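You operate a simulated robot arm through the tools that you are given. There is no shell and no other tool.

You run a simulated two-armed robot. Do the job below in one go: nothing can be reset, and whatever is moved stays where it is left.

JOB
Swap the old juice in the glass with the blue band for water.
Fine: tip the juice into the green mug, glass back; then water from the steel jug about up to the line, jug back; leave the other glass; spill nothing. Set down upright: what you pick out, steel jug.

Only the result counts: the job must be done as asked and must still hold three seconds after the hand-in. Knocking over, shifting, dropping, spilling or breaking anything else fails it.

ROBOT AND FRAMES
Two 7-joint arms with fingered hands on one trunk that stands fixed in place. Base frame: the origin is at the foot of the trunk, x ahead of it, y to its left, z up. Lengths are in m, angles in rad, forces in N, time in s.
The left shoulder is at [0.06, 0.126, 1.305], the right one opposite. With the tool pointing down near the work surface each hand reaches from about 0.1 to 0.36 m from the base axis, measured 20 degrees to its own side. Payload 2.5 kg a hand.
The tool frame of a hand sits at the grasp point between the pads (the TCP): z along the fingers, y along the line on which they close. The tips reach 0.03 m beyond it. The gripper opens to 0.104 m. The gripper's body begins 0.035 m behind the TCP. The gripper is a hand of 5 fingers: y runs from the thumb to the fingers, the wrist lies at [-0.015, -0.104, -0.178] in the tool frame, and closing takes about 1.5 s.
Orientation is that of the tool frame in the base frame, as a unit quaternion [x, y, z, w]. With the fingers straight down and the wrist toward the robot, the tool's x, y and z point along [0, 1, 0], [1, 0, 0] and [0, 0, -1] of the base frame.

CONTROLS
- The arms move only by the tool drive_tool. It takes "left_motion", "right_motion" or both (then of equal length, played together; a hand with none holds still); each is a list of rows, each an object of numbers (a shift or turn left out is 0, a gripper value left out holds the last): "wx", "wy", "wz": the turn, a rotation vector about the base's x, y, z in rad; "x", "y", "z": the shift along the base's x, y, z in m. In form: [{"wx": .., "wy": .., "wz": .., "x": .., "y": .., "z": ..}, ...]. A call has 1 to 20 rows; each row is the pose to reach, as a shift and turn from the pose commanded when the call began. "left_fingers" and "right_fingers" are, for a hand that has rows, the gripper command, from -1 (shut) to 1 (fully open), values between in proportion, set as the call begins (left out, the last holds). Rows are played at 5 a second. More than 0.05 m and 0.15 rad between two rows, or a gripper value outside its range, and nothing of the call is played. Where a pose cannot be reached the arm comes as near as it can. A force on the tool above 40 N (or 10 N above the force at the start of the call, whichever is more), or a blocked arm, ends the call early, and 0.2 s more pass. The fingers move at their own pace (about 0.153 m/s each) and stop on an object; they squeeze with about 26 N. The grip force told is the motor's: it shows also when the fingers shut on nothing. Time passes only in rows, and 0.2 s behind the last, so rows that repeat a pose let the fingers close. The reply holds the time, the measured pose of the TCP, the force on the tool along the base axes, the opening and the grip force, in the units named above and with some noise, with the torque about the TCP (base axes, N m) and any sound that the robot's microphone picked up.
- Cameras (640 x 400 px; columns grow to the right, rows downward): "scene" is now at [0.1199, -0.0275, 1.5058]; the picture's right is [-0.34, -0.94, 0.00], its down [-0.61, 0.22, -0.76] and it looks along [0.71, -0.26, -0.65] (base axes); focal length 214 px, centre (320, 200). "left" rides on the left gripper at [-0.08, -0.078, -0.141] in its tool frame; the picture's right is [-0.78, -0.30, 0.56], its down [0.53, -0.78, 0.33] and it looks along [0.33, 0.56, 0.76] (tool axes); focal length 247 px, centre (320, 200). "right" rides on the right gripper at [0.08, -0.078, -0.141] in its tool frame; the picture's right is [-0.78, 0.30, -0.56], its down [-0.54, -0.78, 0.33] and it looks along [-0.33, 0.56, 0.76] (tool axes); focal length 247 px, centre (320, 200). There is no depth. A picture from a camera that has moved, and an enlarged one, comes with that camera's place and axes in the base frame and with its lens.
- camera(camera): a new picture of that camera. The clock stands still meanwhile.
- raise_lower(by): slides the trunk up (or, below 0, down) by that many m; the arms and the scene camera ride with it, the base frame stays. It gives what a move gives, with no picture.
- curl_fingers(index, middle, ring, little, thumb_bend, thumb_turn, hand): sets how far each is bent, from 0 (flat) to 1 (curled in); at 0.3 the hand is open as for a grip, at 0.7 the pads meet at the TCP. One left out holds its place. A second passes; each finger stops where it meets its share of the squeeze, and holds until it gets a number again. A gripper value or a shape takes the hand back. It gives what a move gives, with no picture; readings hold the bend of each and the force on index, middle, ring, little, thumb and palm. thumb_turn goes from beside the hand (0) to across from the fingers (1), as for a grip.
- grasp_type(shape, hand): the hand has 5 fingers and takes this shape, open, in about a second: jaw (thumb against the fingers, like two jaws); tri (thumb and two fingers); tip (a fingertip pinch); poke (one finger out to press); point (the index stretched); flat (the hand flat); cup (the hand cupped); fist (a fist). The gripper value then closes the fingers along that shape, each until it touches; the sizes above hold for jaw. It gives what a move gives, with no picture.
- turn_head(pan, tilt): turns the head with the scene camera to pan (to the left, within 1.501 rad either way) and tilt (down, from -0.506 to 1.204), counted from straight ahead of the robot. It gives what a move gives.
- zoom(camera, box): a new picture of the part [left, top, right, bottom] of that camera's present view, enlarged. The clock stands still meanwhile.
- sign_off(): hands the job in; it is judged then, once.

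Places have to be worked out from the pictures, the camera data and where the tool is seen. Open the grippers and draw the arms clear of the work before you hand the job in, unless the task says otherwise.

The tools are called after "Request:" as a command line: name --argument value ..., lists and objects as JSON in quotes. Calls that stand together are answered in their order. drive_tool: Moves the arms, as the interface text tells. Its arguments: {"type":"object","properties":{"left_motion":{"type":"array"},"left_fingers":{"type":"number"},"right_motion":{"type":"array"},"right_fingers":{"type":"number"}},"required":[]} The other tools are called the same way: raise_lower (by) slides the trunk up or down; grasp_type (shape, hand) gives the hand a shape; curl_fingers (index, middle, ring, little, thumb_bend, thumb_turn, hand) moves the fingers one by one; turn_head (pan, tilt) turns the head that bears the scene camera; camera (camera) takes a picture; zoom (camera, box) takes an enlarged picture of a part of a camera's view; sign_off () hands the job in.

At the start:

```text
clock: 0.0
left_position: [0.5313, 0.0016, 1.2951]
left_tcp_rot: [0.706, 0.708, 0.001, 0.001]
left_force: [-0.2, -0.7, 0.2]
left_torque: [0.0, -0.02, 0.02]
left_width: 0.1036
left_grip_force: 0.1
left_shape: jaw
left_bend: [0.3, 0.3, 0.3, 0.3, 0.3, 0.98]
left_finger forces: [0.1, 0.0, 0.1, 0.0, 0.1, 0.0]
right_position: [0.3784, -0.3709, 1.3858]
right_tcp_rot: [0.707, 0.707, 0.0, 0.0]
right_force: [0.5, -0.2, -0.6]
right_torque: [-0.01, 0.01, 0.01]
right_width: 0.1037
right_grip_force: 0.1
right_shape: jaw
right_bend: [0.3, 0.3, 0.3, 0.3, 0.3, 0.98]
right_finger forces: [0.0, 0.0, 0.1, 0.0, 0.0, 0.0]
trunk travel left (down, up): [-0.7, 0.24]
head pan, tilt: [-0.346, 0.709]
```

scene: 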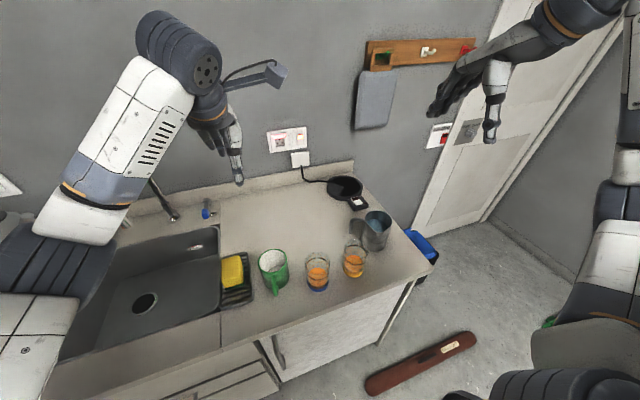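
right: 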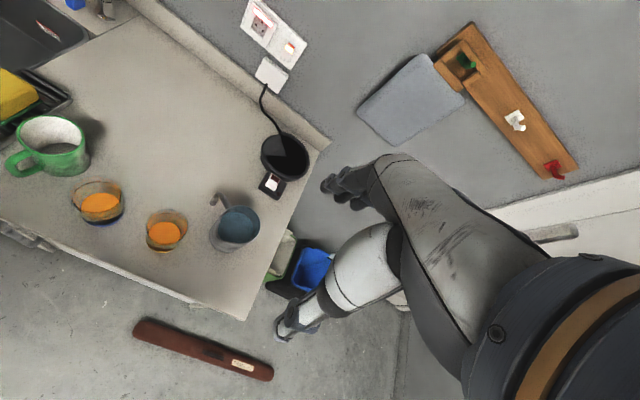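
left: 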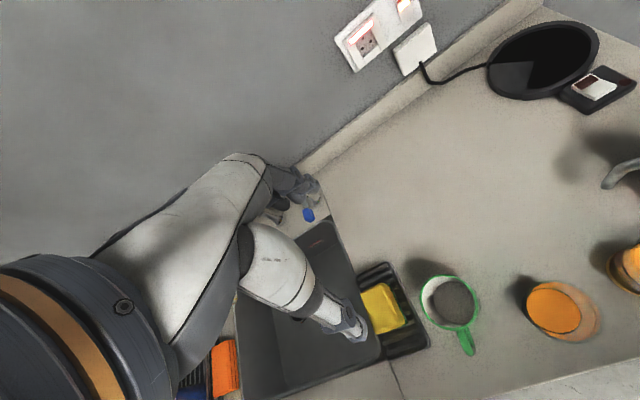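

The pictures show a counter with the green mug, two glasses of juice and a steel jug. I take enlarged views to tell the glasses apart and place them.

Request:
zoom --camera "scene" --box '[220, 180, 440, 318]'

Request:
zoom --camera "right" --box '[0, 80, 320, 280]'

Request:
zoom --camera "left" --box '[340, 150, 640, 338]'

```text
2.90 times, centred on (330, 249) of scene
camera zoom: at [0.1199, -0.0275, 1.5058], right [-0.34, -0.94, 0.0], down [-0.61, 0.22, -0.76], along [0.71, -0.26, -0.65], focal length 622 px, centre (291, 58)
```

zoom: 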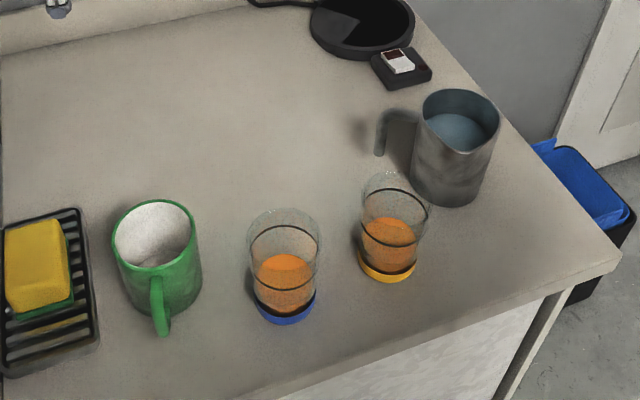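

```text
2.00 times, centred on (160, 180) of right
camera zoom: at [0.3016, -0.2915, 1.527], right [0.3, -0.78, 0.56], down [-0.78, -0.54, -0.33], along [0.56, -0.33, -0.76], focal length 494 px, centre (640, 240)
```

zoom: 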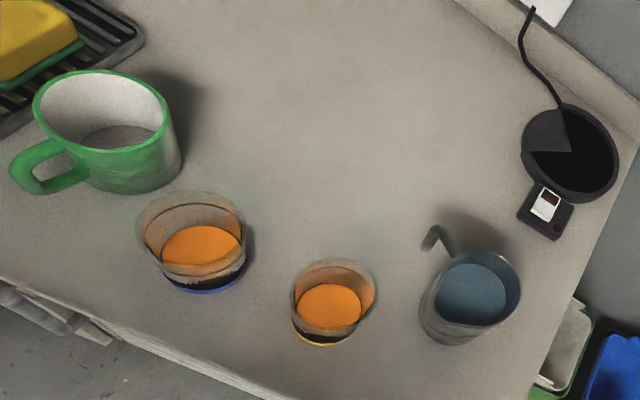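

```text
2.13 times, centred on (490, 244) of left
camera zoom: at [0.4543, -0.0782, 1.4364], right [-0.3, -0.78, -0.56], down [-0.78, 0.53, -0.33], along [0.55, 0.33, -0.76], focal length 526 px, centre (-42, 106)
```

zoom: 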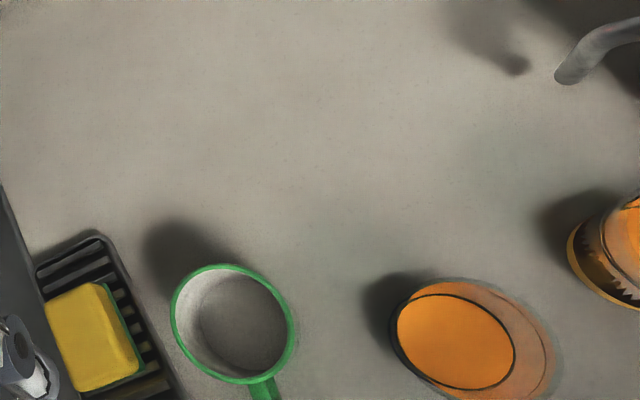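

The blue-banded glass stands between the mug and the yellow-banded glass; by triangulation it is near (0.42, -0.13) and the counter is near z 0.89. I enlarge the jug, glasses and mug further to read their shapes.

Request:
zoom --camera "scene" --box '[340, 200, 400, 256]'

Request:
zoom --camera "right" --box '[190, 175, 280, 260]'

Request:
zoom --camera "scene" --box '[295, 235, 375, 300]'

Request:
zoom --camera "scene" --box '[420, 0, 640, 160]'

Request:
zoom --camera "scene" --box '[250, 235, 340, 305]'

```text
7.14 times, centred on (370, 228) of scene
camera zoom: at [0.1199, -0.0275, 1.5058], right [-0.34, -0.94, 0.0], down [-0.61, 0.22, -0.76], along [0.71, -0.26, -0.65], focal length 1532 px, centre (-37, 0)
```

zoom: 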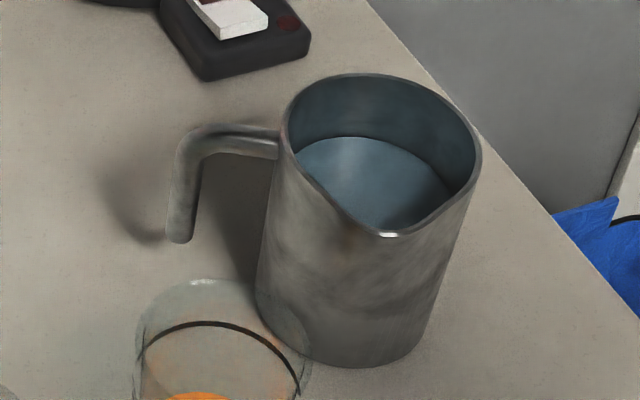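

```text
4.71 times, centred on (235, 218) of right
camera zoom: at [0.3016, -0.2915, 1.527], right [0.3, -0.78, 0.56], down [-0.78, -0.54, -0.33], along [0.56, -0.33, -0.76], focal length 1162 px, centre (720, 118)
```

zoom: 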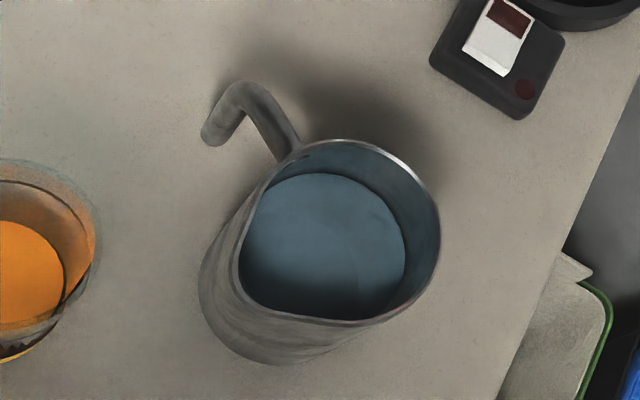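

```text
6.15 times, centred on (335, 268) of scene
camera zoom: at [0.1199, -0.0275, 1.5058], right [-0.34, -0.94, 0.0], down [-0.61, 0.22, -0.76], along [0.71, -0.26, -0.65], focal length 1320 px, centre (228, -215)
```

zoom: 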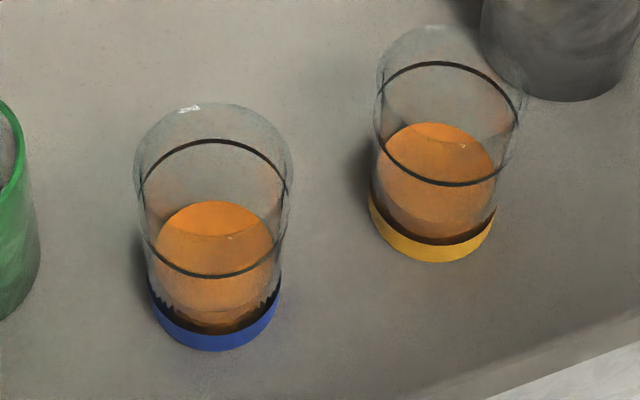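

```text
2.50 times, centred on (530, 80) of scene
camera zoom: at [0.1199, -0.0275, 1.5058], right [-0.34, -0.94, 0.0], down [-0.61, 0.22, -0.76], along [0.71, -0.26, -0.65], focal length 536 px, centre (-205, 500)
```

zoom: 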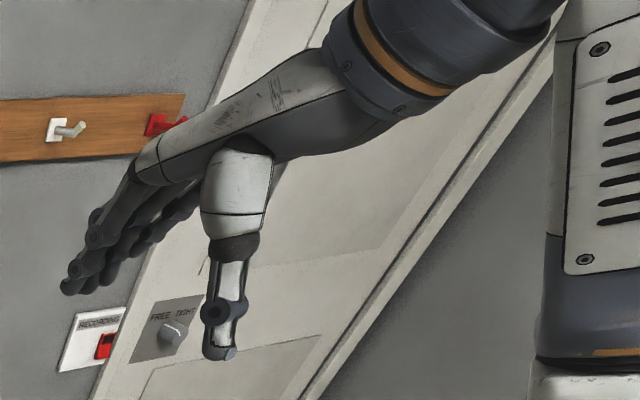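

```text
5.71 times, centred on (295, 270) of scene
camera zoom: at [0.1199, -0.0275, 1.5058], right [-0.34, -0.94, 0.0], down [-0.61, 0.22, -0.76], along [0.71, -0.26, -0.65], focal length 1226 px, centre (463, -200)
```

zoom: 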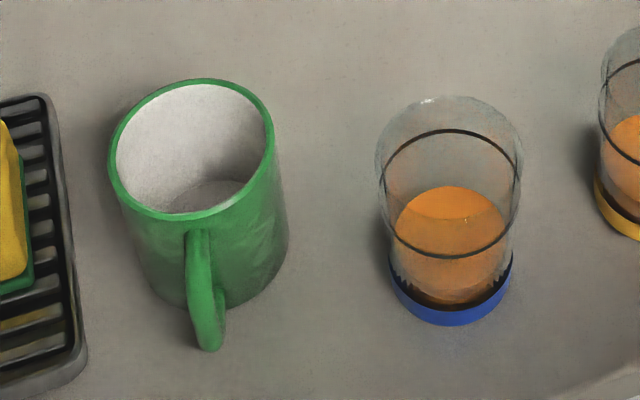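

The blue-band glass (about 0.066 m wide, rim near z 1.03, black fill line at about two thirds) needs the right hand coming in horizontally. The left hand hangs above the mug, so I first take it up and away to the left before lowering the trunk.

Request:
drive_tool --left_motion '[{"x": -0.02, "y": 0.04}, {"x": -0.04, "y": 0.08}, {"x": -0.06, "y": 0.12}, {"x": -0.08, "y": 0.16}, {"x": -0.1, "y": 0.2}, {"x": -0.12, "y": 0.24}, {"x": -0.14, "y": 0.28}, {"x": -0.16, "y": 0.32}, {"x": -0.18, "y": 0.35}, {"x": -0.18, "y": 0.35}]'

```text
clock: 2.2
left_position: [0.3515, 0.3505, 1.2956]
left_tcp_rot: [0.707, 0.707, 0.0, 0.001]
left_force: [0.2, 0.9, -0.9]
left_torque: [-0.04, 0.01, -0.01]
left_width: 0.1038
left_grip_force: 0.1
left_shape: jaw
left_bend: [0.3, 0.3, 0.3, 0.3, 0.3, 0.98]
left_finger forces: [0.0, 0.1, 0.0, 0.0, 0.0, 0.1]
right_position: [0.3804, -0.371, 1.3849]
right_tcp_rot: [0.707, 0.707, 0.0, -0.001]
right_force: [-0.3, -0.8, -0.1]
right_torque: [0.0, 0.01, -0.04]
right_width: 0.1037
right_grip_force: 0.2
right_shape: jaw
right_bend: [0.3, 0.3, 0.3, 0.3, 0.3, 0.98]
right_finger forces: [0.1, 0.0, 0.1, 0.1, 0.1, 0.1]
trunk travel left (down, up): [-0.7, 0.24]
head pan, tilt: [-0.346, 0.709]
```

The left hand is clear at (0.35, 0.35, 1.30). Now I turn the right hand, high in the air, to a level grip (fingers pointing forward-left, index side up) and check that the arm can hold it.

Request:
drive_tool --right_motion '[{"wx": 0.1235, "wy": -0.0512, "wz": -0.0512, "x": 0.003, "y": 0.012, "z": -0.01}, {"wx": 0.247, "wy": -0.1023, "wz": -0.1023, "x": 0.006, "y": 0.024, "z": -0.02}, {"wx": 0.3705, "wy": -0.1535, "wz": -0.1535, "x": 0.009, "y": 0.036, "z": -0.03}, {"wx": 0.494, "wy": -0.2047, "wz": -0.2047, "x": 0.012, "y": 0.048, "z": -0.04}, {"wx": 0.6175, "wy": -0.2558, "wz": -0.2558, "x": 0.015, "y": 0.06, "z": -0.05}, {"wx": 0.741, "wy": -0.307, "wz": -0.307, "x": 0.018, "y": 0.072, "z": -0.06}, {"wx": 0.8645, "wy": -0.3582, "wz": -0.3582, "x": 0.021, "y": 0.084, "z": -0.07}, {"wx": 0.988, "wy": -0.4093, "wz": -0.4093, "x": 0.024, "y": 0.096, "z": -0.08}, {"wx": 1.1115, "wy": -0.4605, "wz": -0.4605, "x": 0.027, "y": 0.108, "z": -0.09}, {"wx": 1.235, "wy": -0.5117, "wz": -0.5117, "x": 0.03, "y": 0.12, "z": -0.1}, {"wx": 1.3585, "wy": -0.5628, "wz": -0.5628, "x": 0.035, "y": 0.132, "z": -0.1}, {"wx": 1.482, "wy": -0.614, "wz": -0.614, "x": 0.04, "y": 0.144, "z": -0.1}, {"wx": 1.482, "wy": -0.614, "wz": -0.614, "x": 0.04, "y": 0.144, "z": -0.1}]'

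```text
clock: 5.0
left_position: [0.3501, 0.3505, 1.2954]
left_tcp_rot: [0.707, 0.707, 0.0, 0.0]
left_force: [0.2, 0.9, -0.6]
left_torque: [0.01, 0.01, 0.0]
left_width: 0.1037
left_grip_force: 0.1
left_shape: jaw
left_bend: [0.3, 0.3, 0.3, 0.3, 0.3, 0.98]
left_finger forces: [0.1, 0.0, 0.0, 0.1, 0.0, 0.0]
right_position: [0.4307, -0.2342, 1.282]
right_tcp_rot: [0.653, 0.271, 0.653, -0.271]
right_force: [0.6, -0.1, 0.8]
right_torque: [0.04, 0.02, 0.02]
right_width: 0.1038
right_grip_force: 0.1
right_shape: jaw
right_bend: [0.3, 0.3, 0.3, 0.3, 0.3, 0.98]
right_finger forces: [0.0, 0.0, 0.0, 0.0, 0.0, 0.1]
right hand out of reach, approached as far as the arm can: row 11, 12, 13
trunk travel left (down, up): [-0.7, 0.24]
head pan, tilt: [-0.346, 0.709]
```

The orientation is reached; only the place was slightly too folded. I move down and leftward above the blue-band glass (TCP near z 1.15) to test reach there.

Request:
drive_tool --right_motion '[{"x": 0.01, "y": 0.01, "z": -0.04}, {"x": 0.01, "y": 0.02, "z": -0.08}, {"x": 0.01, "y": 0.04, "z": -0.115}, {"x": 0.01, "y": 0.07, "z": -0.135}, {"x": 0.01, "y": 0.096, "z": -0.135}, {"x": 0.01, "y": 0.096, "z": -0.135}]'

Request:
camera --camera "scene"

Request:
camera --camera "right"

Request:
camera --camera "left"

```text
clock: 6.4
left_position: [0.3505, 0.3508, 1.2951]
left_tcp_rot: [0.706, 0.708, 0.0, -0.001]
left_force: [0.1, 0.2, 0.7]
left_torque: [0.01, 0.01, 0.01]
left_width: 0.1039
left_grip_force: 0.0
left_shape: jaw
left_bend: [0.3, 0.3, 0.3, 0.3, 0.3, 0.98]
left_finger forces: [0.0, 0.1, 0.0, 0.0, 0.0, 0.0]
right_position: [0.3988, -0.249, 1.2281]
right_tcp_rot: [0.653, 0.271, 0.653, -0.27]
right_force: [-0.2, 0.4, 0.3]
right_torque: [-0.01, 0.01, 0.04]
right_width: 0.1037
right_grip_force: 0.0
right_shape: jaw
right_bend: [0.3, 0.3, 0.3, 0.3, 0.3, 0.98]
right_finger forces: [0.1, 0.0, 0.0, 0.0, 0.0, 0.1]
right hand out of reach, approached as far as the arm can: row 1, 2, 3, 4, 5, 6
trunk travel left (down, up): [-0.7, 0.24]
head pan, tilt: [-0.346, 0.709]
```

```text
taken
camera scene: at [0.1199, -0.0275, 1.5058], right [-0.34, -0.94, 0.0], down [-0.61, 0.22, -0.76], along [0.71, -0.26, -0.65], focal length 214 px, centre (320, 200)
```

scene: 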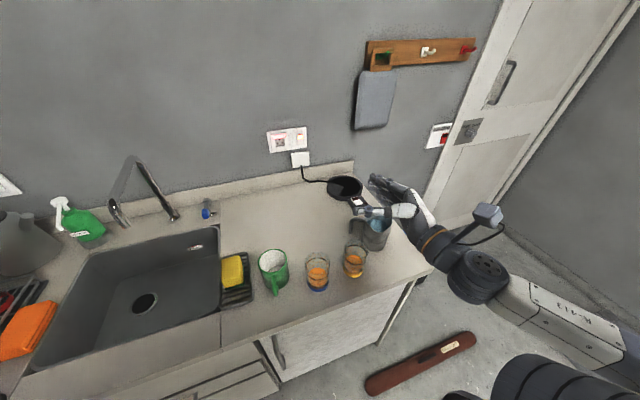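

```text
taken
camera right: at [0.2434, -0.2934, 1.3078], right [-0.18, -0.6, -0.78], down [-0.32, 0.78, -0.54], along [0.93, 0.15, -0.34], focal length 247 px, centre (320, 200)
```

right: 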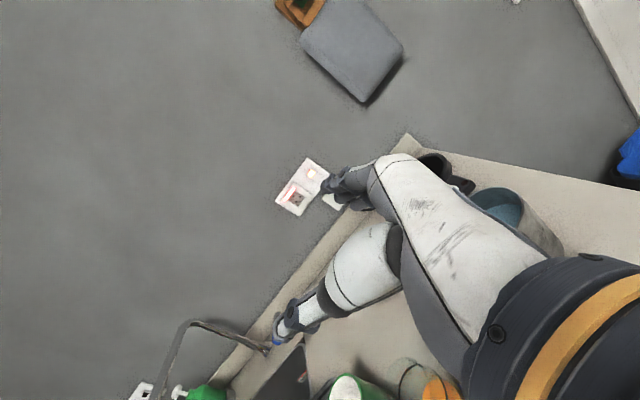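

```text
taken
camera left: at [0.2736, 0.2706, 1.437], right [-0.3, -0.78, -0.56], down [-0.78, 0.53, -0.33], along [0.55, 0.33, -0.76], focal length 247 px, centre (320, 200)
```

left: 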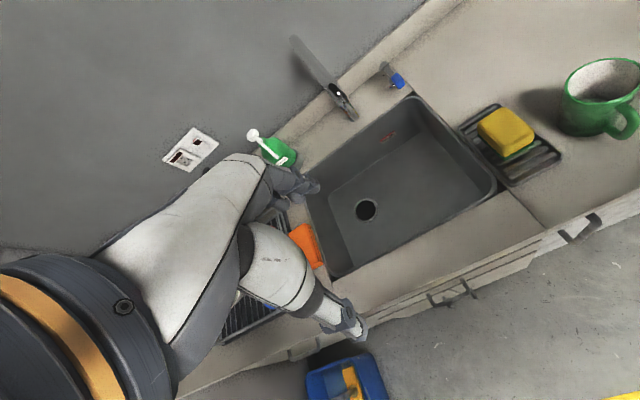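

Near the shoulder the arm is too folded, so a higher shoulder relative to the hand should help. I raise the trunk 0.1 m to test the same grip lower relative to the shoulder.

Request:
raise_lower --by 0.1

Request:
drive_tool --right_motion '[{"z": -0.03}, {"z": -0.06}, {"z": -0.09}, {"z": -0.11}, {"z": -0.13}, {"z": -0.13}]'

Request:
camera --camera "scene"

```text
clock: 7.7
left_position: [0.3501, 0.3506, 1.3946]
left_tcp_rot: [0.707, 0.708, 0.0, 0.0]
left_force: [-0.2, -0.5, -0.7]
left_torque: [0.0, -0.03, 0.02]
left_width: 0.1035
left_grip_force: 0.1
left_shape: jaw
left_bend: [0.3, 0.3, 0.3, 0.3, 0.3, 0.98]
left_finger forces: [0.0, 0.0, 0.1, 0.0, 0.0, 0.1]
right_position: [0.3981, -0.2488, 1.328]
right_tcp_rot: [0.654, 0.27, 0.653, -0.271]
right_force: [-0.5, -0.5, -0.1]
right_torque: [-0.02, -0.01, -0.02]
right_width: 0.1038
right_grip_force: 0.0
right_shape: jaw
right_bend: [0.3, 0.3, 0.3, 0.3, 0.3, 0.98]
right_finger forces: [0.0, 0.1, 0.0, 0.0, 0.0, 0.1]
trunk travel left (down, up): [-0.8, 0.14]
head pan, tilt: [-0.346, 0.709]
```

```text
clock: 9.1
left_position: [0.3507, 0.3508, 1.3958]
left_tcp_rot: [0.707, 0.708, 0.0, 0.0]
left_force: [0.3, -0.4, -0.2]
left_torque: [0.05, -0.01, 0.03]
left_width: 0.1037
left_grip_force: 0.0
left_shape: jaw
left_bend: [0.3, 0.3, 0.3, 0.3, 0.3, 0.98]
left_finger forces: [0.1, 0.1, 0.1, 0.0, 0.1, 0.0]
right_position: [0.3589, -0.3069, 1.2498]
right_tcp_rot: [0.654, 0.271, 0.653, -0.271]
right_force: [-1.3, -0.5, 0.4]
right_torque: [0.01, 0.01, 0.0]
right_width: 0.104
right_grip_force: 0.1
right_shape: jaw
right_bend: [0.3, 0.3, 0.3, 0.3, 0.3, 0.98]
right_finger forces: [0.1, 0.1, 0.0, 0.1, 0.0, 0.1]
right hand out of reach, approached as far as the arm can: row 1, 2, 3, 4, 5, 6
trunk travel left (down, up): [-0.8, 0.14]
head pan, tilt: [-0.346, 0.709]
```

```text
taken
camera scene: at [0.1195, -0.0278, 1.6059], right [-0.34, -0.94, 0.0], down [-0.61, 0.22, -0.76], along [0.71, -0.26, -0.65], focal length 214 px, centre (320, 200)
```

scene: 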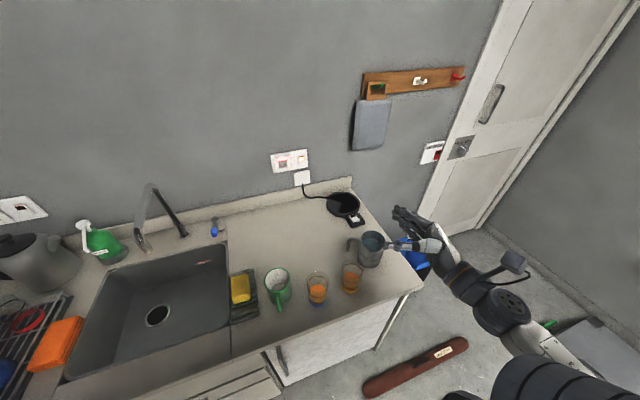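

The hand drifts outward to hold that orientation, so a wrist or elbow limit is involved. I turn the head to look at the right arm and understand its shape.

Request:
turn_head --pan -1.3 --tilt 0.9

Request:
camera --camera "scene"

```text
clock: 10.4
left_position: [0.3506, 0.3506, 1.3946]
left_tcp_rot: [0.707, 0.708, 0.0, 0.0]
left_force: [0.0, -0.6, -0.2]
left_torque: [0.01, 0.02, 0.04]
left_width: 0.1039
left_grip_force: 0.1
left_shape: jaw
left_bend: [0.3, 0.3, 0.3, 0.3, 0.3, 0.98]
left_finger forces: [0.0, 0.1, 0.0, 0.1, 0.0, 0.1]
right_position: [0.359, -0.307, 1.249]
right_tcp_rot: [0.653, 0.271, 0.653, -0.271]
right_force: [1.2, -0.3, -0.1]
right_torque: [-0.03, 0.02, -0.02]
right_width: 0.104
right_grip_force: 0.0
right_shape: jaw
right_bend: [0.3, 0.3, 0.3, 0.3, 0.3, 0.98]
right_finger forces: [0.0, 0.0, 0.0, 0.0, 0.0, 0.0]
trunk travel left (down, up): [-0.8, 0.14]
head pan, tilt: [-1.3, 0.901]
```

```text
taken
camera scene: at [0.0606, -0.0716, 1.5904], right [-0.96, -0.27, 0.0], down [-0.21, 0.75, -0.62], along [0.17, -0.6, -0.78], focal length 214 px, centre (320, 200)
```

scene: 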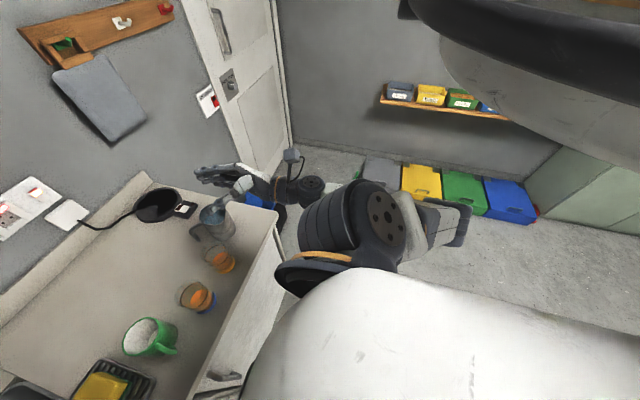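

The picture shows the upper arm swept back beside the torso with the forearm coming forward, so close-in spots are cramped. I try a spot further forward and right to find where this level grip is reachable.

Request:
drive_tool --right_motion '[{"x": 0.02, "y": -0.03, "z": 0.01}, {"x": 0.04, "y": -0.06, "z": 0.02}, {"x": 0.06, "y": -0.09, "z": 0.03}, {"x": 0.07, "y": -0.12, "z": 0.03}, {"x": 0.07, "y": -0.12, "z": 0.03}, {"x": 0.07, "y": -0.12, "z": 0.03}]'

```text
clock: 11.8
left_position: [0.35, 0.3497, 1.395]
left_tcp_rot: [0.707, 0.708, 0.0, 0.0]
left_force: [0.2, -0.3, 0.1]
left_torque: [-0.01, -0.03, 0.02]
left_width: 0.1038
left_grip_force: 0.0
left_shape: jaw
left_bend: [0.3, 0.3, 0.3, 0.3, 0.3, 0.98]
left_finger forces: [0.0, 0.1, 0.0, 0.0, 0.1, 0.1]
right_position: [0.4292, -0.4262, 1.2802]
right_tcp_rot: [0.654, 0.271, 0.653, -0.27]
right_force: [-1.7, -0.2, -0.1]
right_torque: [0.03, -0.01, -0.02]
right_width: 0.1038
right_grip_force: 0.2
right_shape: jaw
right_bend: [0.3, 0.3, 0.3, 0.3, 0.3, 0.98]
right_finger forces: [0.0, 0.1, 0.0, 0.0, 0.1, 0.1]
trunk travel left (down, up): [-0.8, 0.14]
head pan, tilt: [-1.3, 0.901]
```

The commanded pose follows the reached one, and this spot is reachable. I slide down and inward in small steps to find the limits.

Request:
drive_tool --right_motion '[{"x": 0.03, "y": 0.0, "z": -0.03}, {"x": 0.06, "y": 0.0, "z": -0.06}, {"x": 0.07, "y": 0.0, "z": -0.09}, {"x": 0.07, "y": 0.0, "z": -0.12}, {"x": 0.07, "y": 0.04, "z": -0.13}, {"x": 0.07, "y": 0.08, "z": -0.13}, {"x": 0.07, "y": 0.12, "z": -0.13}, {"x": 0.07, "y": 0.16, "z": -0.13}, {"x": 0.07, "y": 0.2, "z": -0.13}, {"x": 0.07, "y": 0.24, "z": -0.13}, {"x": 0.07, "y": 0.28, "z": -0.13}, {"x": 0.07, "y": 0.28, "z": -0.13}]'

Request:
camera --camera "scene"

```text
clock: 14.4
left_position: [0.351, 0.3511, 1.3953]
left_tcp_rot: [0.706, 0.708, 0.0, 0.001]
left_force: [-0.1, -0.6, -0.1]
left_torque: [0.0, 0.01, 0.02]
left_width: 0.1037
left_grip_force: 0.1
left_shape: jaw
left_bend: [0.3, 0.3, 0.3, 0.3, 0.3, 0.98]
left_finger forces: [0.0, 0.0, 0.1, 0.0, 0.0, 0.1]
right_position: [0.498, -0.1462, 1.1494]
right_tcp_rot: [0.654, 0.27, 0.652, -0.271]
right_force: [0.1, -0.9, -0.7]
right_torque: [-0.03, 0.01, 0.02]
right_width: 0.1039
right_grip_force: 0.0
right_shape: jaw
right_bend: [0.3, 0.3, 0.3, 0.3, 0.3, 0.97]
right_finger forces: [0.1, 0.0, 0.1, 0.1, 0.0, 0.0]
trunk travel left (down, up): [-0.8, 0.14]
head pan, tilt: [-1.3, 0.901]
```

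```text
taken
camera scene: at [0.0605, -0.0721, 1.5904], right [-0.96, -0.27, 0.0], down [-0.21, 0.76, -0.62], along [0.17, -0.6, -0.78], focal length 214 px, centre (320, 200)
```

scene: 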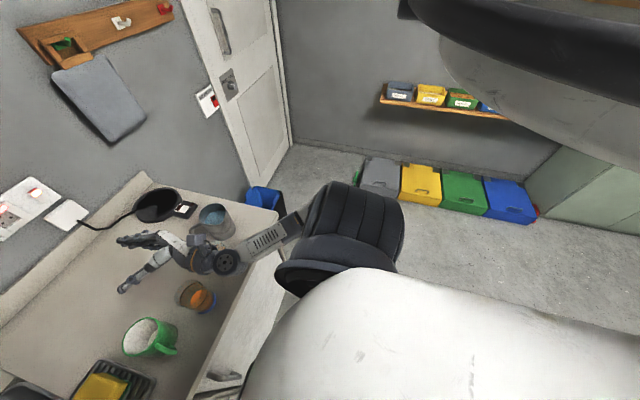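

Everything on this path was reachable. Next I pull back in x toward the glass's column at this height, still clear of the rims.

Request:
drive_tool --right_motion '[{"x": -0.02, "y": 0.0, "z": 0.0}, {"x": -0.04, "y": 0.005, "z": 0.0}, {"x": -0.06, "y": 0.01, "z": -0.01}, {"x": -0.08, "y": 0.015, "z": -0.02}, {"x": -0.08, "y": 0.015, "z": -0.03}]'

Request:
turn_head --pan -0.5 --tilt 0.9

Request:
camera --camera "scene"

Request:
camera --camera "right"

```text
clock: 15.6
left_position: [0.3503, 0.3505, 1.3952]
left_tcp_rot: [0.706, 0.708, -0.001, -0.001]
left_force: [-0.3, -0.4, 0.7]
left_torque: [-0.03, 0.03, -0.02]
left_width: 0.1038
left_grip_force: 0.0
left_shape: jaw
left_bend: [0.3, 0.3, 0.3, 0.3, 0.3, 0.98]
left_finger forces: [0.0, 0.1, 0.0, 0.0, 0.1, 0.1]
right_position: [0.4183, -0.1321, 1.1203]
right_tcp_rot: [0.654, 0.271, 0.652, -0.27]
right_force: [0.5, -1.0, -0.8]
right_torque: [0.02, -0.01, 0.02]
right_width: 0.104
right_grip_force: 0.1
right_shape: jaw
right_bend: [0.3, 0.3, 0.3, 0.3, 0.3, 0.97]
right_finger forces: [0.0, 0.0, 0.0, 0.1, 0.1, 0.0]
trunk travel left (down, up): [-0.8, 0.14]
head pan, tilt: [-1.3, 0.901]
```

```text
clock: 16.7
left_position: [0.3504, 0.3507, 1.3957]
left_tcp_rot: [0.706, 0.708, 0.0, 0.0]
left_force: [-0.7, 0.6, 0.5]
left_torque: [-0.03, 0.0, -0.03]
left_width: 0.1035
left_grip_force: 0.1
left_shape: jaw
left_bend: [0.3, 0.3, 0.3, 0.3, 0.3, 0.98]
left_finger forces: [0.1, 0.1, 0.0, 0.0, 0.0, 0.0]
right_position: [0.418, -0.131, 1.1194]
right_tcp_rot: [0.653, 0.271, 0.653, -0.271]
right_force: [0.5, 0.3, -0.1]
right_torque: [-0.01, 0.0, -0.02]
right_width: 0.104
right_grip_force: 0.0
right_shape: jaw
right_bend: [0.3, 0.3, 0.3, 0.3, 0.3, 0.97]
right_finger forces: [0.0, 0.0, 0.0, 0.0, 0.0, 0.1]
trunk travel left (down, up): [-0.8, 0.14]
head pan, tilt: [-0.499, 0.901]
```

```text
taken
camera scene: at [0.1065, -0.0351, 1.5904], right [-0.48, -0.88, 0.0], down [-0.69, 0.38, -0.62], along [0.55, -0.3, -0.78], focal length 214 px, centre (320, 200)
```

scene: 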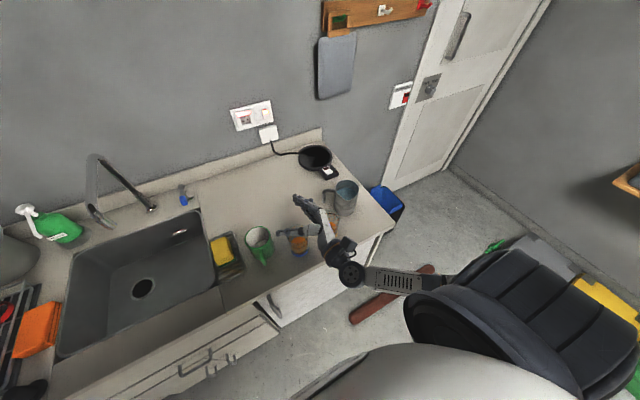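

```text
taken
camera right: at [0.2623, -0.1763, 1.1995], right [-0.18, -0.6, -0.78], down [-0.32, 0.78, -0.54], along [0.93, 0.15, -0.34], focal length 247 px, centre (320, 200)
```

right: 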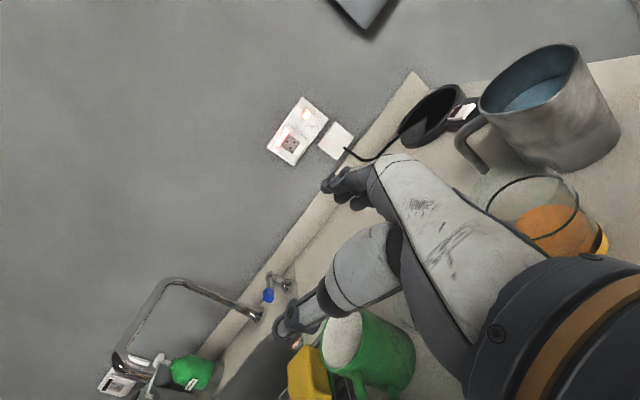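

The level grip is reachable right above the glass (TCP (0.418, -0.131, 1.12) with the trunk up 0.1), so later I can simply lower the trunk. First I rehearse the pouring turn with the empty hand at a safe height.

Request:
drive_tool --right_motion '[{"x": 0.02, "y": 0.005, "z": 0.01}, {"x": 0.04, "y": 0.01, "z": 0.02}, {"x": 0.06, "y": 0.02, "z": 0.03}, {"x": 0.06, "y": 0.02, "z": 0.03, "wx": -0.1352, "wy": -0.0363}, {"x": 0.06, "y": 0.02, "z": 0.03, "wx": -0.2705, "wy": -0.0725}, {"x": 0.06, "y": 0.02, "z": 0.03, "wx": -0.4057, "wy": -0.1088}, {"x": 0.06, "y": 0.02, "z": 0.03, "wx": -0.541, "wy": -0.145}, {"x": 0.06, "y": 0.02, "z": 0.03, "wx": -0.6762, "wy": -0.1813}, {"x": 0.06, "y": 0.02, "z": 0.03, "wx": -0.8114, "wy": -0.2176}, {"x": 0.06, "y": 0.02, "z": 0.03, "wx": -0.9467, "wy": -0.2538}, {"x": 0.06, "y": 0.02, "z": 0.03, "wx": -1.0819, "wy": -0.2901}, {"x": 0.06, "y": 0.02, "z": 0.03, "wx": -1.2172, "wy": -0.3263}, {"x": 0.06, "y": 0.02, "z": 0.03, "wx": -1.3524, "wy": -0.3626}, {"x": 0.06, "y": 0.02, "z": 0.03, "wx": -1.4876, "wy": -0.3989}, {"x": 0.06, "y": 0.02, "z": 0.03, "wx": -1.6229, "wy": -0.4351}, {"x": 0.06, "y": 0.02, "z": 0.03, "wx": -1.7581, "wy": -0.4714}, {"x": 0.06, "y": 0.02, "z": 0.03, "wx": -1.8934, "wy": -0.5076}, {"x": 0.06, "y": 0.02, "z": 0.03, "wx": -1.8934, "wy": -0.5076}]'

Request:
camera --camera "scene"

Request:
camera --camera "left"

```text
clock: 20.5
left_position: [0.35, 0.3505, 1.3948]
left_tcp_rot: [0.706, 0.708, 0.0, 0.0]
left_force: [1.0, -0.2, 0.4]
left_torque: [0.0, -0.04, -0.01]
left_width: 0.1038
left_grip_force: 0.0
left_shape: jaw
left_bend: [0.3, 0.3, 0.3, 0.3, 0.3, 0.98]
left_finger forces: [0.0, 0.0, 0.0, 0.0, 0.0, 0.1]
right_position: [0.4783, -0.111, 1.1493]
right_tcp_rot: [0.44, 0.733, 0.287, 0.432]
right_force: [-1.2, -0.3, 0.4]
right_torque: [0.0, 0.03, 0.02]
right_width: 0.1038
right_grip_force: 0.1
right_shape: jaw
right_bend: [0.3, 0.3, 0.3, 0.3, 0.3, 0.97]
right_finger forces: [0.1, 0.1, 0.1, 0.0, 0.0, 0.1]
trunk travel left (down, up): [-0.8, 0.14]
head pan, tilt: [-0.499, 0.901]
```

```text
taken
camera scene: at [0.1066, -0.035, 1.5904], right [-0.48, -0.88, 0.0], down [-0.69, 0.37, -0.62], along [0.55, -0.3, -0.78], focal length 214 px, centre (320, 200)
```

scene: 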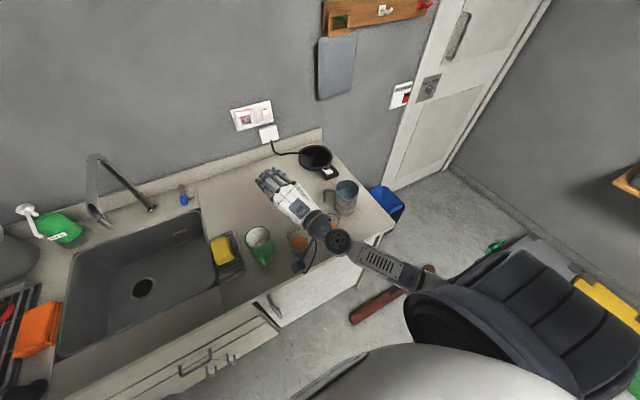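

```text
taken
camera left: at [0.2736, 0.2706, 1.5369], right [-0.3, -0.78, -0.56], down [-0.78, 0.53, -0.33], along [0.55, 0.33, -0.76], focal length 247 px, centre (320, 200)
```

left: 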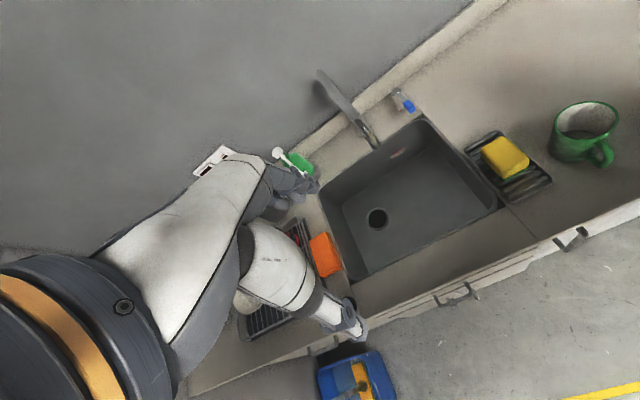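

The full pouring turn (about 112°) is reachable. While here I use the right hand camera for another view of the objects.

Request:
camera --camera "right"

Request:
zoom --camera "scene" --box '[210, 160, 400, 280]'

```text
taken
camera right: at [0.3025, -0.0805, 1.1219], right [-0.19, -0.58, 0.79], down [0.11, -0.81, -0.57], along [0.98, -0.02, 0.22], focal length 247 px, centre (320, 200)
```

right: 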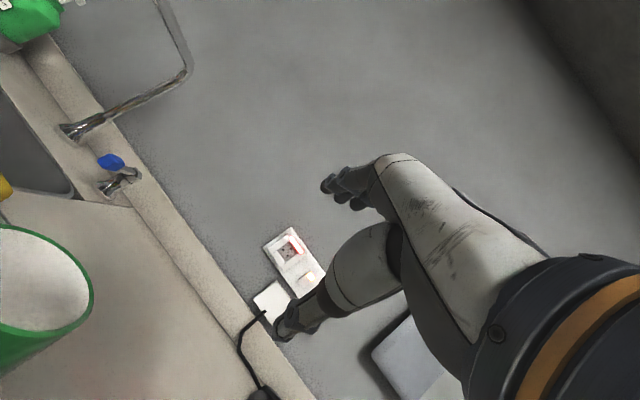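

```text
3.33 times, centred on (305, 220) of scene
camera zoom: at [0.1066, -0.035, 1.5904], right [-0.48, -0.88, 0.0], down [-0.69, 0.37, -0.62], along [0.55, -0.3, -0.78], focal length 715 px, centre (370, 133)
```

zoom: 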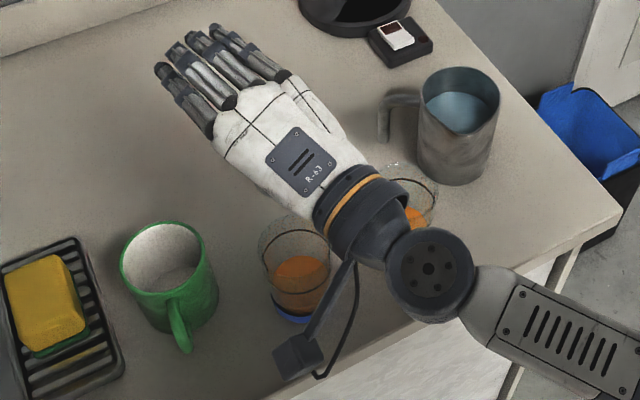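

The hand stays clear of everything in this pose. I zoom in on the glass and mug from this different camera height to refine their positions.

Request:
zoom --camera "scene" --box '[275, 220, 325, 262]'

Request:
zoom --camera "scene" --box '[235, 215, 295, 275]'

```text
9.52 times, centred on (300, 241) of scene
camera zoom: at [0.1066, -0.035, 1.5904], right [-0.48, -0.88, 0.0], down [-0.69, 0.37, -0.62], along [0.55, -0.3, -0.78], focal length 2043 px, centre (510, -190)
```

zoom: 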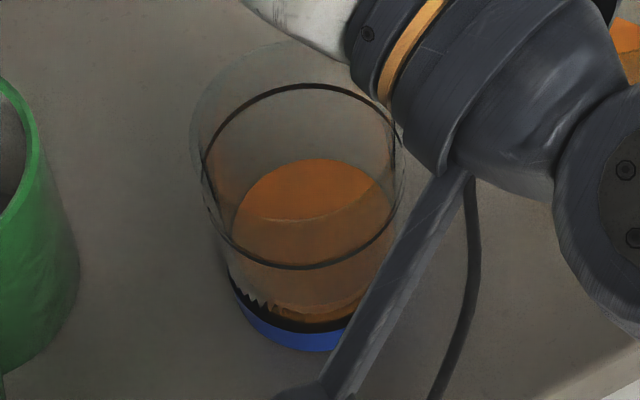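

```text
6.67 times, centred on (265, 245) of scene
camera zoom: at [0.1066, -0.035, 1.5904], right [-0.48, -0.88, 0.0], down [-0.69, 0.37, -0.62], along [0.55, -0.3, -0.78], focal length 1430 px, centre (687, -100)
```

zoom: 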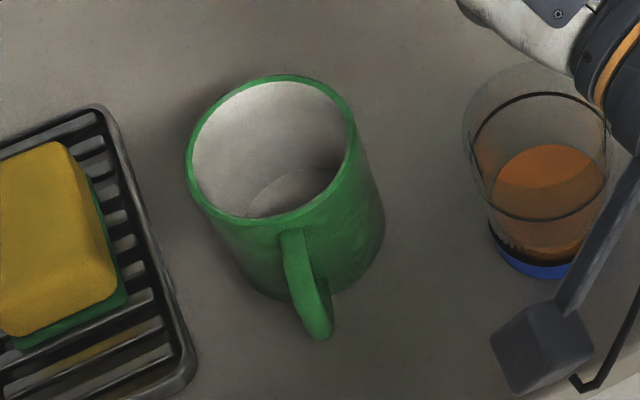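

From two camera heights I get: blue-band glass at about (0.430, -0.131), rim z 1.00, line z 0.974, counter z 0.90; mug (0.488, -0.019), rim z 0.986, radius 0.041; yellow glass (0.436, -0.253); jug (0.505, -0.365). I turn the hand back upright.

Request:
drive_tool --right_motion '[{"wx": 0.1352, "wy": 0.0363}, {"wx": 0.2705, "wy": 0.0725}, {"wx": 0.4057, "wy": 0.1088}, {"wx": 0.541, "wy": 0.145}, {"wx": 0.6762, "wy": 0.1813}, {"wx": 0.8114, "wy": 0.2176}, {"wx": 0.9467, "wy": 0.2538}, {"wx": 1.0819, "wy": 0.2901}, {"wx": 1.2172, "wy": 0.3263}, {"wx": 1.3524, "wy": 0.3626}, {"wx": 1.4876, "wy": 0.3989}, {"wx": 1.6229, "wy": 0.4351}, {"wx": 1.7581, "wy": 0.4714}, {"wx": 1.8934, "wy": 0.5076}, {"wx": 1.8934, "wy": 0.5076}]'

Request:
drive_tool --right_fingers 0.75 --right_motion '[{"wz": -0.09, "x": -0.02, "y": -0.01, "z": -0.01}, {"wz": -0.18, "x": -0.04, "y": -0.018, "z": -0.02}, {"wz": -0.262, "x": -0.058, "y": -0.026, "z": -0.03}, {"wz": -0.262, "x": -0.058, "y": -0.026, "z": -0.03}]'

Request:
turn_head --pan -0.346 --tilt 0.9

Request:
zoom --camera "scene" --box '[240, 180, 400, 280]'

```text
clock: 23.7
left_position: [0.3515, 0.3511, 1.395]
left_tcp_rot: [0.707, 0.707, 0.0, 0.0]
left_force: [0.7, -0.7, -0.4]
left_torque: [0.01, -0.02, -0.03]
left_width: 0.1036
left_grip_force: 0.0
left_shape: jaw
left_bend: [0.3, 0.3, 0.3, 0.3, 0.3, 0.98]
left_finger forces: [0.0, 0.0, 0.1, 0.0, 0.1, 0.0]
right_position: [0.4766, -0.1171, 1.1468]
right_tcp_rot: [0.657, 0.28, 0.648, -0.265]
right_force: [0.3, 0.2, 0.6]
right_torque: [-0.02, 0.0, 0.03]
right_width: 0.104
right_grip_force: 0.1
right_shape: jaw
right_bend: [0.3, 0.3, 0.3, 0.3, 0.3, 0.97]
right_finger forces: [0.0, 0.1, 0.0, 0.1, 0.0, 0.0]
trunk travel left (down, up): [-0.8, 0.14]
head pan, tilt: [-0.499, 0.901]
```

```text
clock: 24.7
left_position: [0.3503, 0.3511, 1.3947]
left_tcp_rot: [0.707, 0.708, 0.0, -0.001]
left_force: [-0.7, 0.2, 0.3]
left_torque: [-0.01, -0.01, -0.04]
left_width: 0.1037
left_grip_force: 0.1
left_shape: jaw
left_bend: [0.3, 0.3, 0.3, 0.3, 0.3, 0.98]
left_finger forces: [0.0, 0.0, 0.0, 0.0, 0.0, 0.1]
right_position: [0.4205, -0.137, 1.1187]
right_tcp_rot: [0.683, 0.182, 0.683, -0.184]
right_force: [-0.1, 0.1, 0.6]
right_torque: [-0.01, 0.01, 0.01]
right_width: 0.0912
right_grip_force: 0.1
right_shape: jaw
right_bend: [0.28, 0.32, 0.3, 0.31, 0.4, 0.98]
right_finger forces: [0.0, 0.0, 0.0, 0.0, 0.0, 0.0]
trunk travel left (down, up): [-0.8, 0.14]
head pan, tilt: [-0.499, 0.901]
```

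```text
clock: 25.4
left_position: [0.3517, 0.3512, 1.3964]
left_tcp_rot: [0.706, 0.708, 0.0, -0.001]
left_force: [0.1, 0.0, 0.8]
left_torque: [0.01, 0.02, -0.04]
left_width: 0.1036
left_grip_force: 0.0
left_shape: jaw
left_bend: [0.3, 0.3, 0.3, 0.3, 0.3, 0.98]
left_finger forces: [0.0, 0.0, 0.0, 0.0, 0.0, 0.0]
right_position: [0.4197, -0.1384, 1.1183]
right_tcp_rot: [0.684, 0.183, 0.682, -0.182]
right_force: [-0.3, -0.1, 0.2]
right_torque: [0.0, 0.02, -0.02]
right_width: 0.0913
right_grip_force: 0.1
right_shape: jaw
right_bend: [0.28, 0.32, 0.3, 0.31, 0.4, 0.98]
right_finger forces: [0.0, 0.0, 0.0, 0.0, 0.0, 0.0]
trunk travel left (down, up): [-0.8, 0.14]
head pan, tilt: [-0.346, 0.901]
```

```text
4.00 times, centred on (320, 230) of scene
camera zoom: at [0.1113, -0.0245, 1.5904], right [-0.34, -0.94, 0.0], down [-0.74, 0.27, -0.62], along [0.58, -0.21, -0.78], focal length 858 px, centre (320, 80)
```

zoom: 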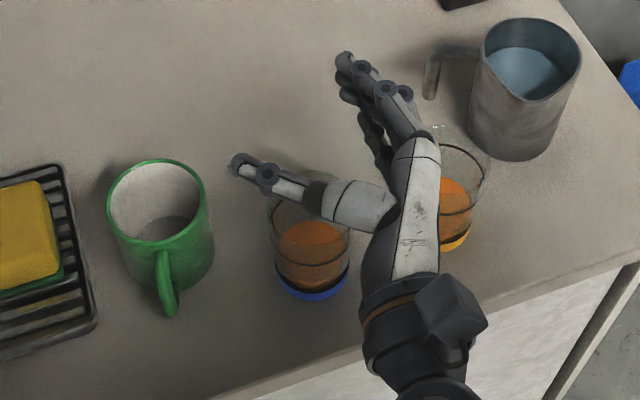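

The hand hovers over the glass; thumb and fingers straddle it, but clearances to the thumb root and to the yellow glass are small. I open fully, yaw another 10° away from the yellow glass and back off slightly.

Request:
drive_tool --right_fingers 1.0 --right_motion '[{"wz": -0.06, "x": -0.007}, {"wz": -0.12, "x": -0.014}, {"wz": -0.175, "x": -0.02, "y": 0.002}, {"wz": -0.175, "x": -0.02, "y": 0.002}, {"wz": -0.175, "x": -0.02, "y": 0.002}]'

Request:
zoom --camera "scene" --box '[240, 180, 400, 280]'

```text
clock: 26.6
left_position: [0.3512, 0.3504, 1.3944]
left_tcp_rot: [0.707, 0.707, 0.0, 0.0]
left_force: [-0.3, 0.7, 0.4]
left_torque: [-0.02, 0.0, -0.01]
left_width: 0.1038
left_grip_force: 0.0
left_shape: jaw
left_bend: [0.3, 0.3, 0.3, 0.3, 0.3, 0.98]
left_finger forces: [0.0, 0.0, 0.0, 0.1, 0.1, 0.0]
right_position: [0.4056, -0.1498, 1.1228]
right_tcp_rot: [0.692, 0.162, 0.696, -0.104]
right_force: [0.5, 0.3, 0.5]
right_torque: [0.0, 0.02, -0.01]
right_width: 0.1038
right_grip_force: 0.1
right_shape: jaw
right_bend: [0.3, 0.3, 0.3, 0.3, 0.3, 0.98]
right_finger forces: [0.0, 0.0, 0.1, 0.0, 0.0, 0.0]
trunk travel left (down, up): [-0.8, 0.14]
head pan, tilt: [-0.346, 0.901]
```

```text
4.00 times, centred on (320, 230) of scene
camera zoom: at [0.1113, -0.0244, 1.5904], right [-0.34, -0.94, 0.0], down [-0.74, 0.27, -0.62], along [0.58, -0.21, -0.78], focal length 858 px, centre (320, 80)
```

zoom: 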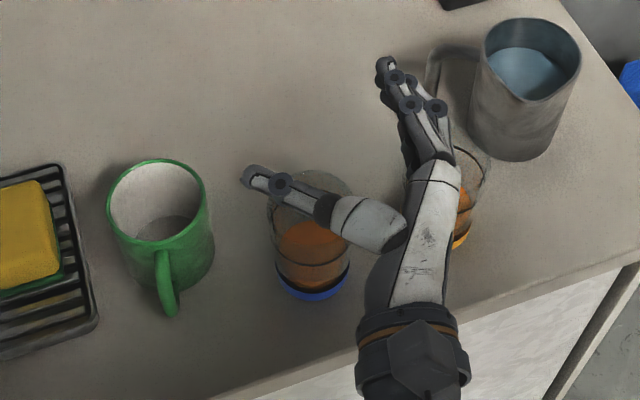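

The pose is a bit off target, likely cramped, so I lower the arm 5 cm relative to the shoulder (still above the rims) to see if it settles.

Request:
drive_tool --right_motion '[{"z": -0.025}, {"z": -0.045}, {"z": -0.045}, {"z": -0.045}, {"z": -0.045}]'

```text
clock: 27.8
left_position: [0.3502, 0.3519, 1.3957]
left_tcp_rot: [0.706, 0.708, 0.0, 0.0]
left_force: [-0.8, -0.1, -0.3]
left_torque: [0.01, 0.0, 0.0]
left_width: 0.1037
left_grip_force: 0.1
left_shape: jaw
left_bend: [0.3, 0.3, 0.3, 0.3, 0.3, 0.98]
left_finger forces: [0.1, 0.1, 0.1, 0.0, 0.0, 0.0]
right_position: [0.3988, -0.138, 1.0735]
right_tcp_rot: [0.698, 0.128, 0.695, -0.121]
right_force: [-0.2, 0.6, 0.3]
right_torque: [-0.01, -0.01, 0.03]
right_width: 0.1038
right_grip_force: 0.0
right_shape: jaw
right_bend: [0.3, 0.3, 0.3, 0.3, 0.3, 0.98]
right_finger forces: [0.0, 0.0, 0.1, 0.0, 0.1, 0.0]
trunk travel left (down, up): [-0.8, 0.14]
head pan, tilt: [-0.346, 0.901]
```

That settled well: TCP (0.399, -0.138, 1.0735), fingers along azimuth 20°. I look at it before descending.

Request:
zoom --camera "scene" --box '[260, 190, 380, 265]'

Request:
camera --camera "right"

```text
5.33 times, centred on (320, 228) of scene
camera zoom: at [0.1112, -0.0244, 1.5904], right [-0.34, -0.94, 0.0], down [-0.74, 0.27, -0.62], along [0.58, -0.21, -0.78], focal length 1144 px, centre (320, 53)
```

zoom: 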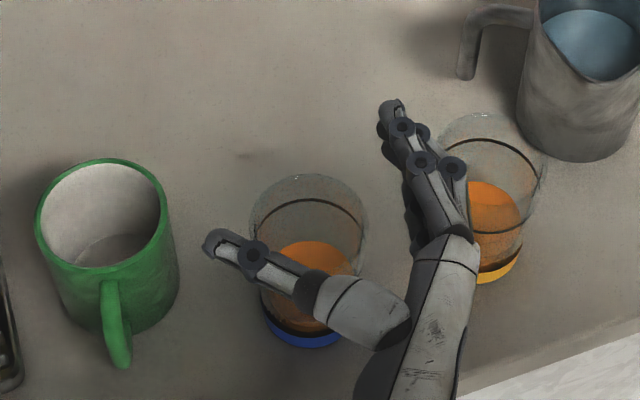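

```text
taken
camera right: at [0.2392, -0.1127, 1.1534], right [-0.42, -0.48, -0.77], down [0.04, 0.84, -0.54], along [0.91, -0.26, -0.33], focal length 247 px, centre (320, 200)
```

right: 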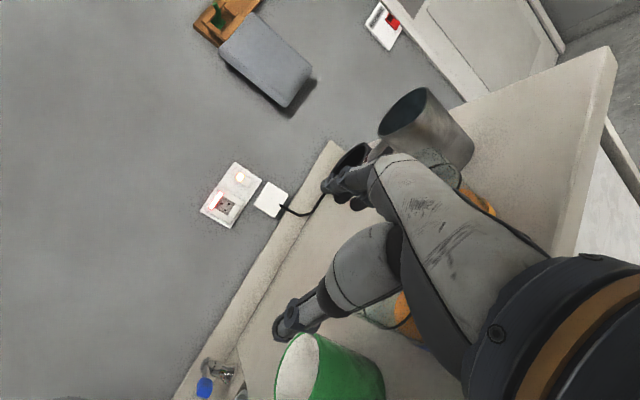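

The glass sits between thumb and fingers with 1–2 cm to spare on all sides, and the yellow glass is about 2.5 cm off the fingers. I lower the trunk part way and check again.

Request:
raise_lower --by -0.06

Request:
zoom --camera "scene" --box '[260, 190, 380, 265]'

```text
clock: 28.8
left_position: [0.3506, 0.3507, 1.336]
left_tcp_rot: [0.706, 0.708, 0.0, 0.0]
left_force: [-0.5, 0.6, 1.0]
left_torque: [-0.01, 0.03, 0.04]
left_width: 0.1035
left_grip_force: 0.1
left_shape: jaw
left_bend: [0.3, 0.3, 0.3, 0.3, 0.3, 0.98]
left_finger forces: [0.1, 0.0, 0.0, 0.0, 0.1, 0.0]
right_position: [0.4008, -0.1381, 1.013]
right_tcp_rot: [0.697, 0.129, 0.695, -0.121]
right_force: [0.5, 0.7, 1.0]
right_torque: [0.01, 0.0, 0.03]
right_width: 0.104
right_grip_force: 0.0
right_shape: jaw
right_bend: [0.3, 0.3, 0.3, 0.3, 0.3, 0.98]
right_finger forces: [0.1, 0.1, 0.0, 0.0, 0.0, 0.0]
trunk travel left (down, up): [-0.74, 0.2]
head pan, tilt: [-0.346, 0.901]
```

```text
5.33 times, centred on (320, 228) of scene
camera zoom: at [0.1113, -0.0245, 1.5304], right [-0.34, -0.94, 0.0], down [-0.74, 0.27, -0.62], along [0.58, -0.21, -0.78], focal length 1144 px, centre (320, 53)
```

zoom: 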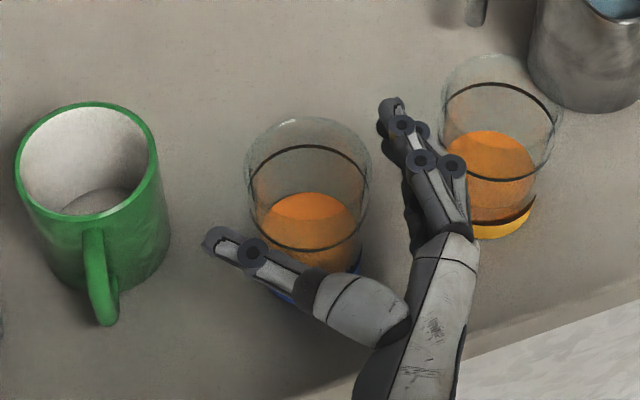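

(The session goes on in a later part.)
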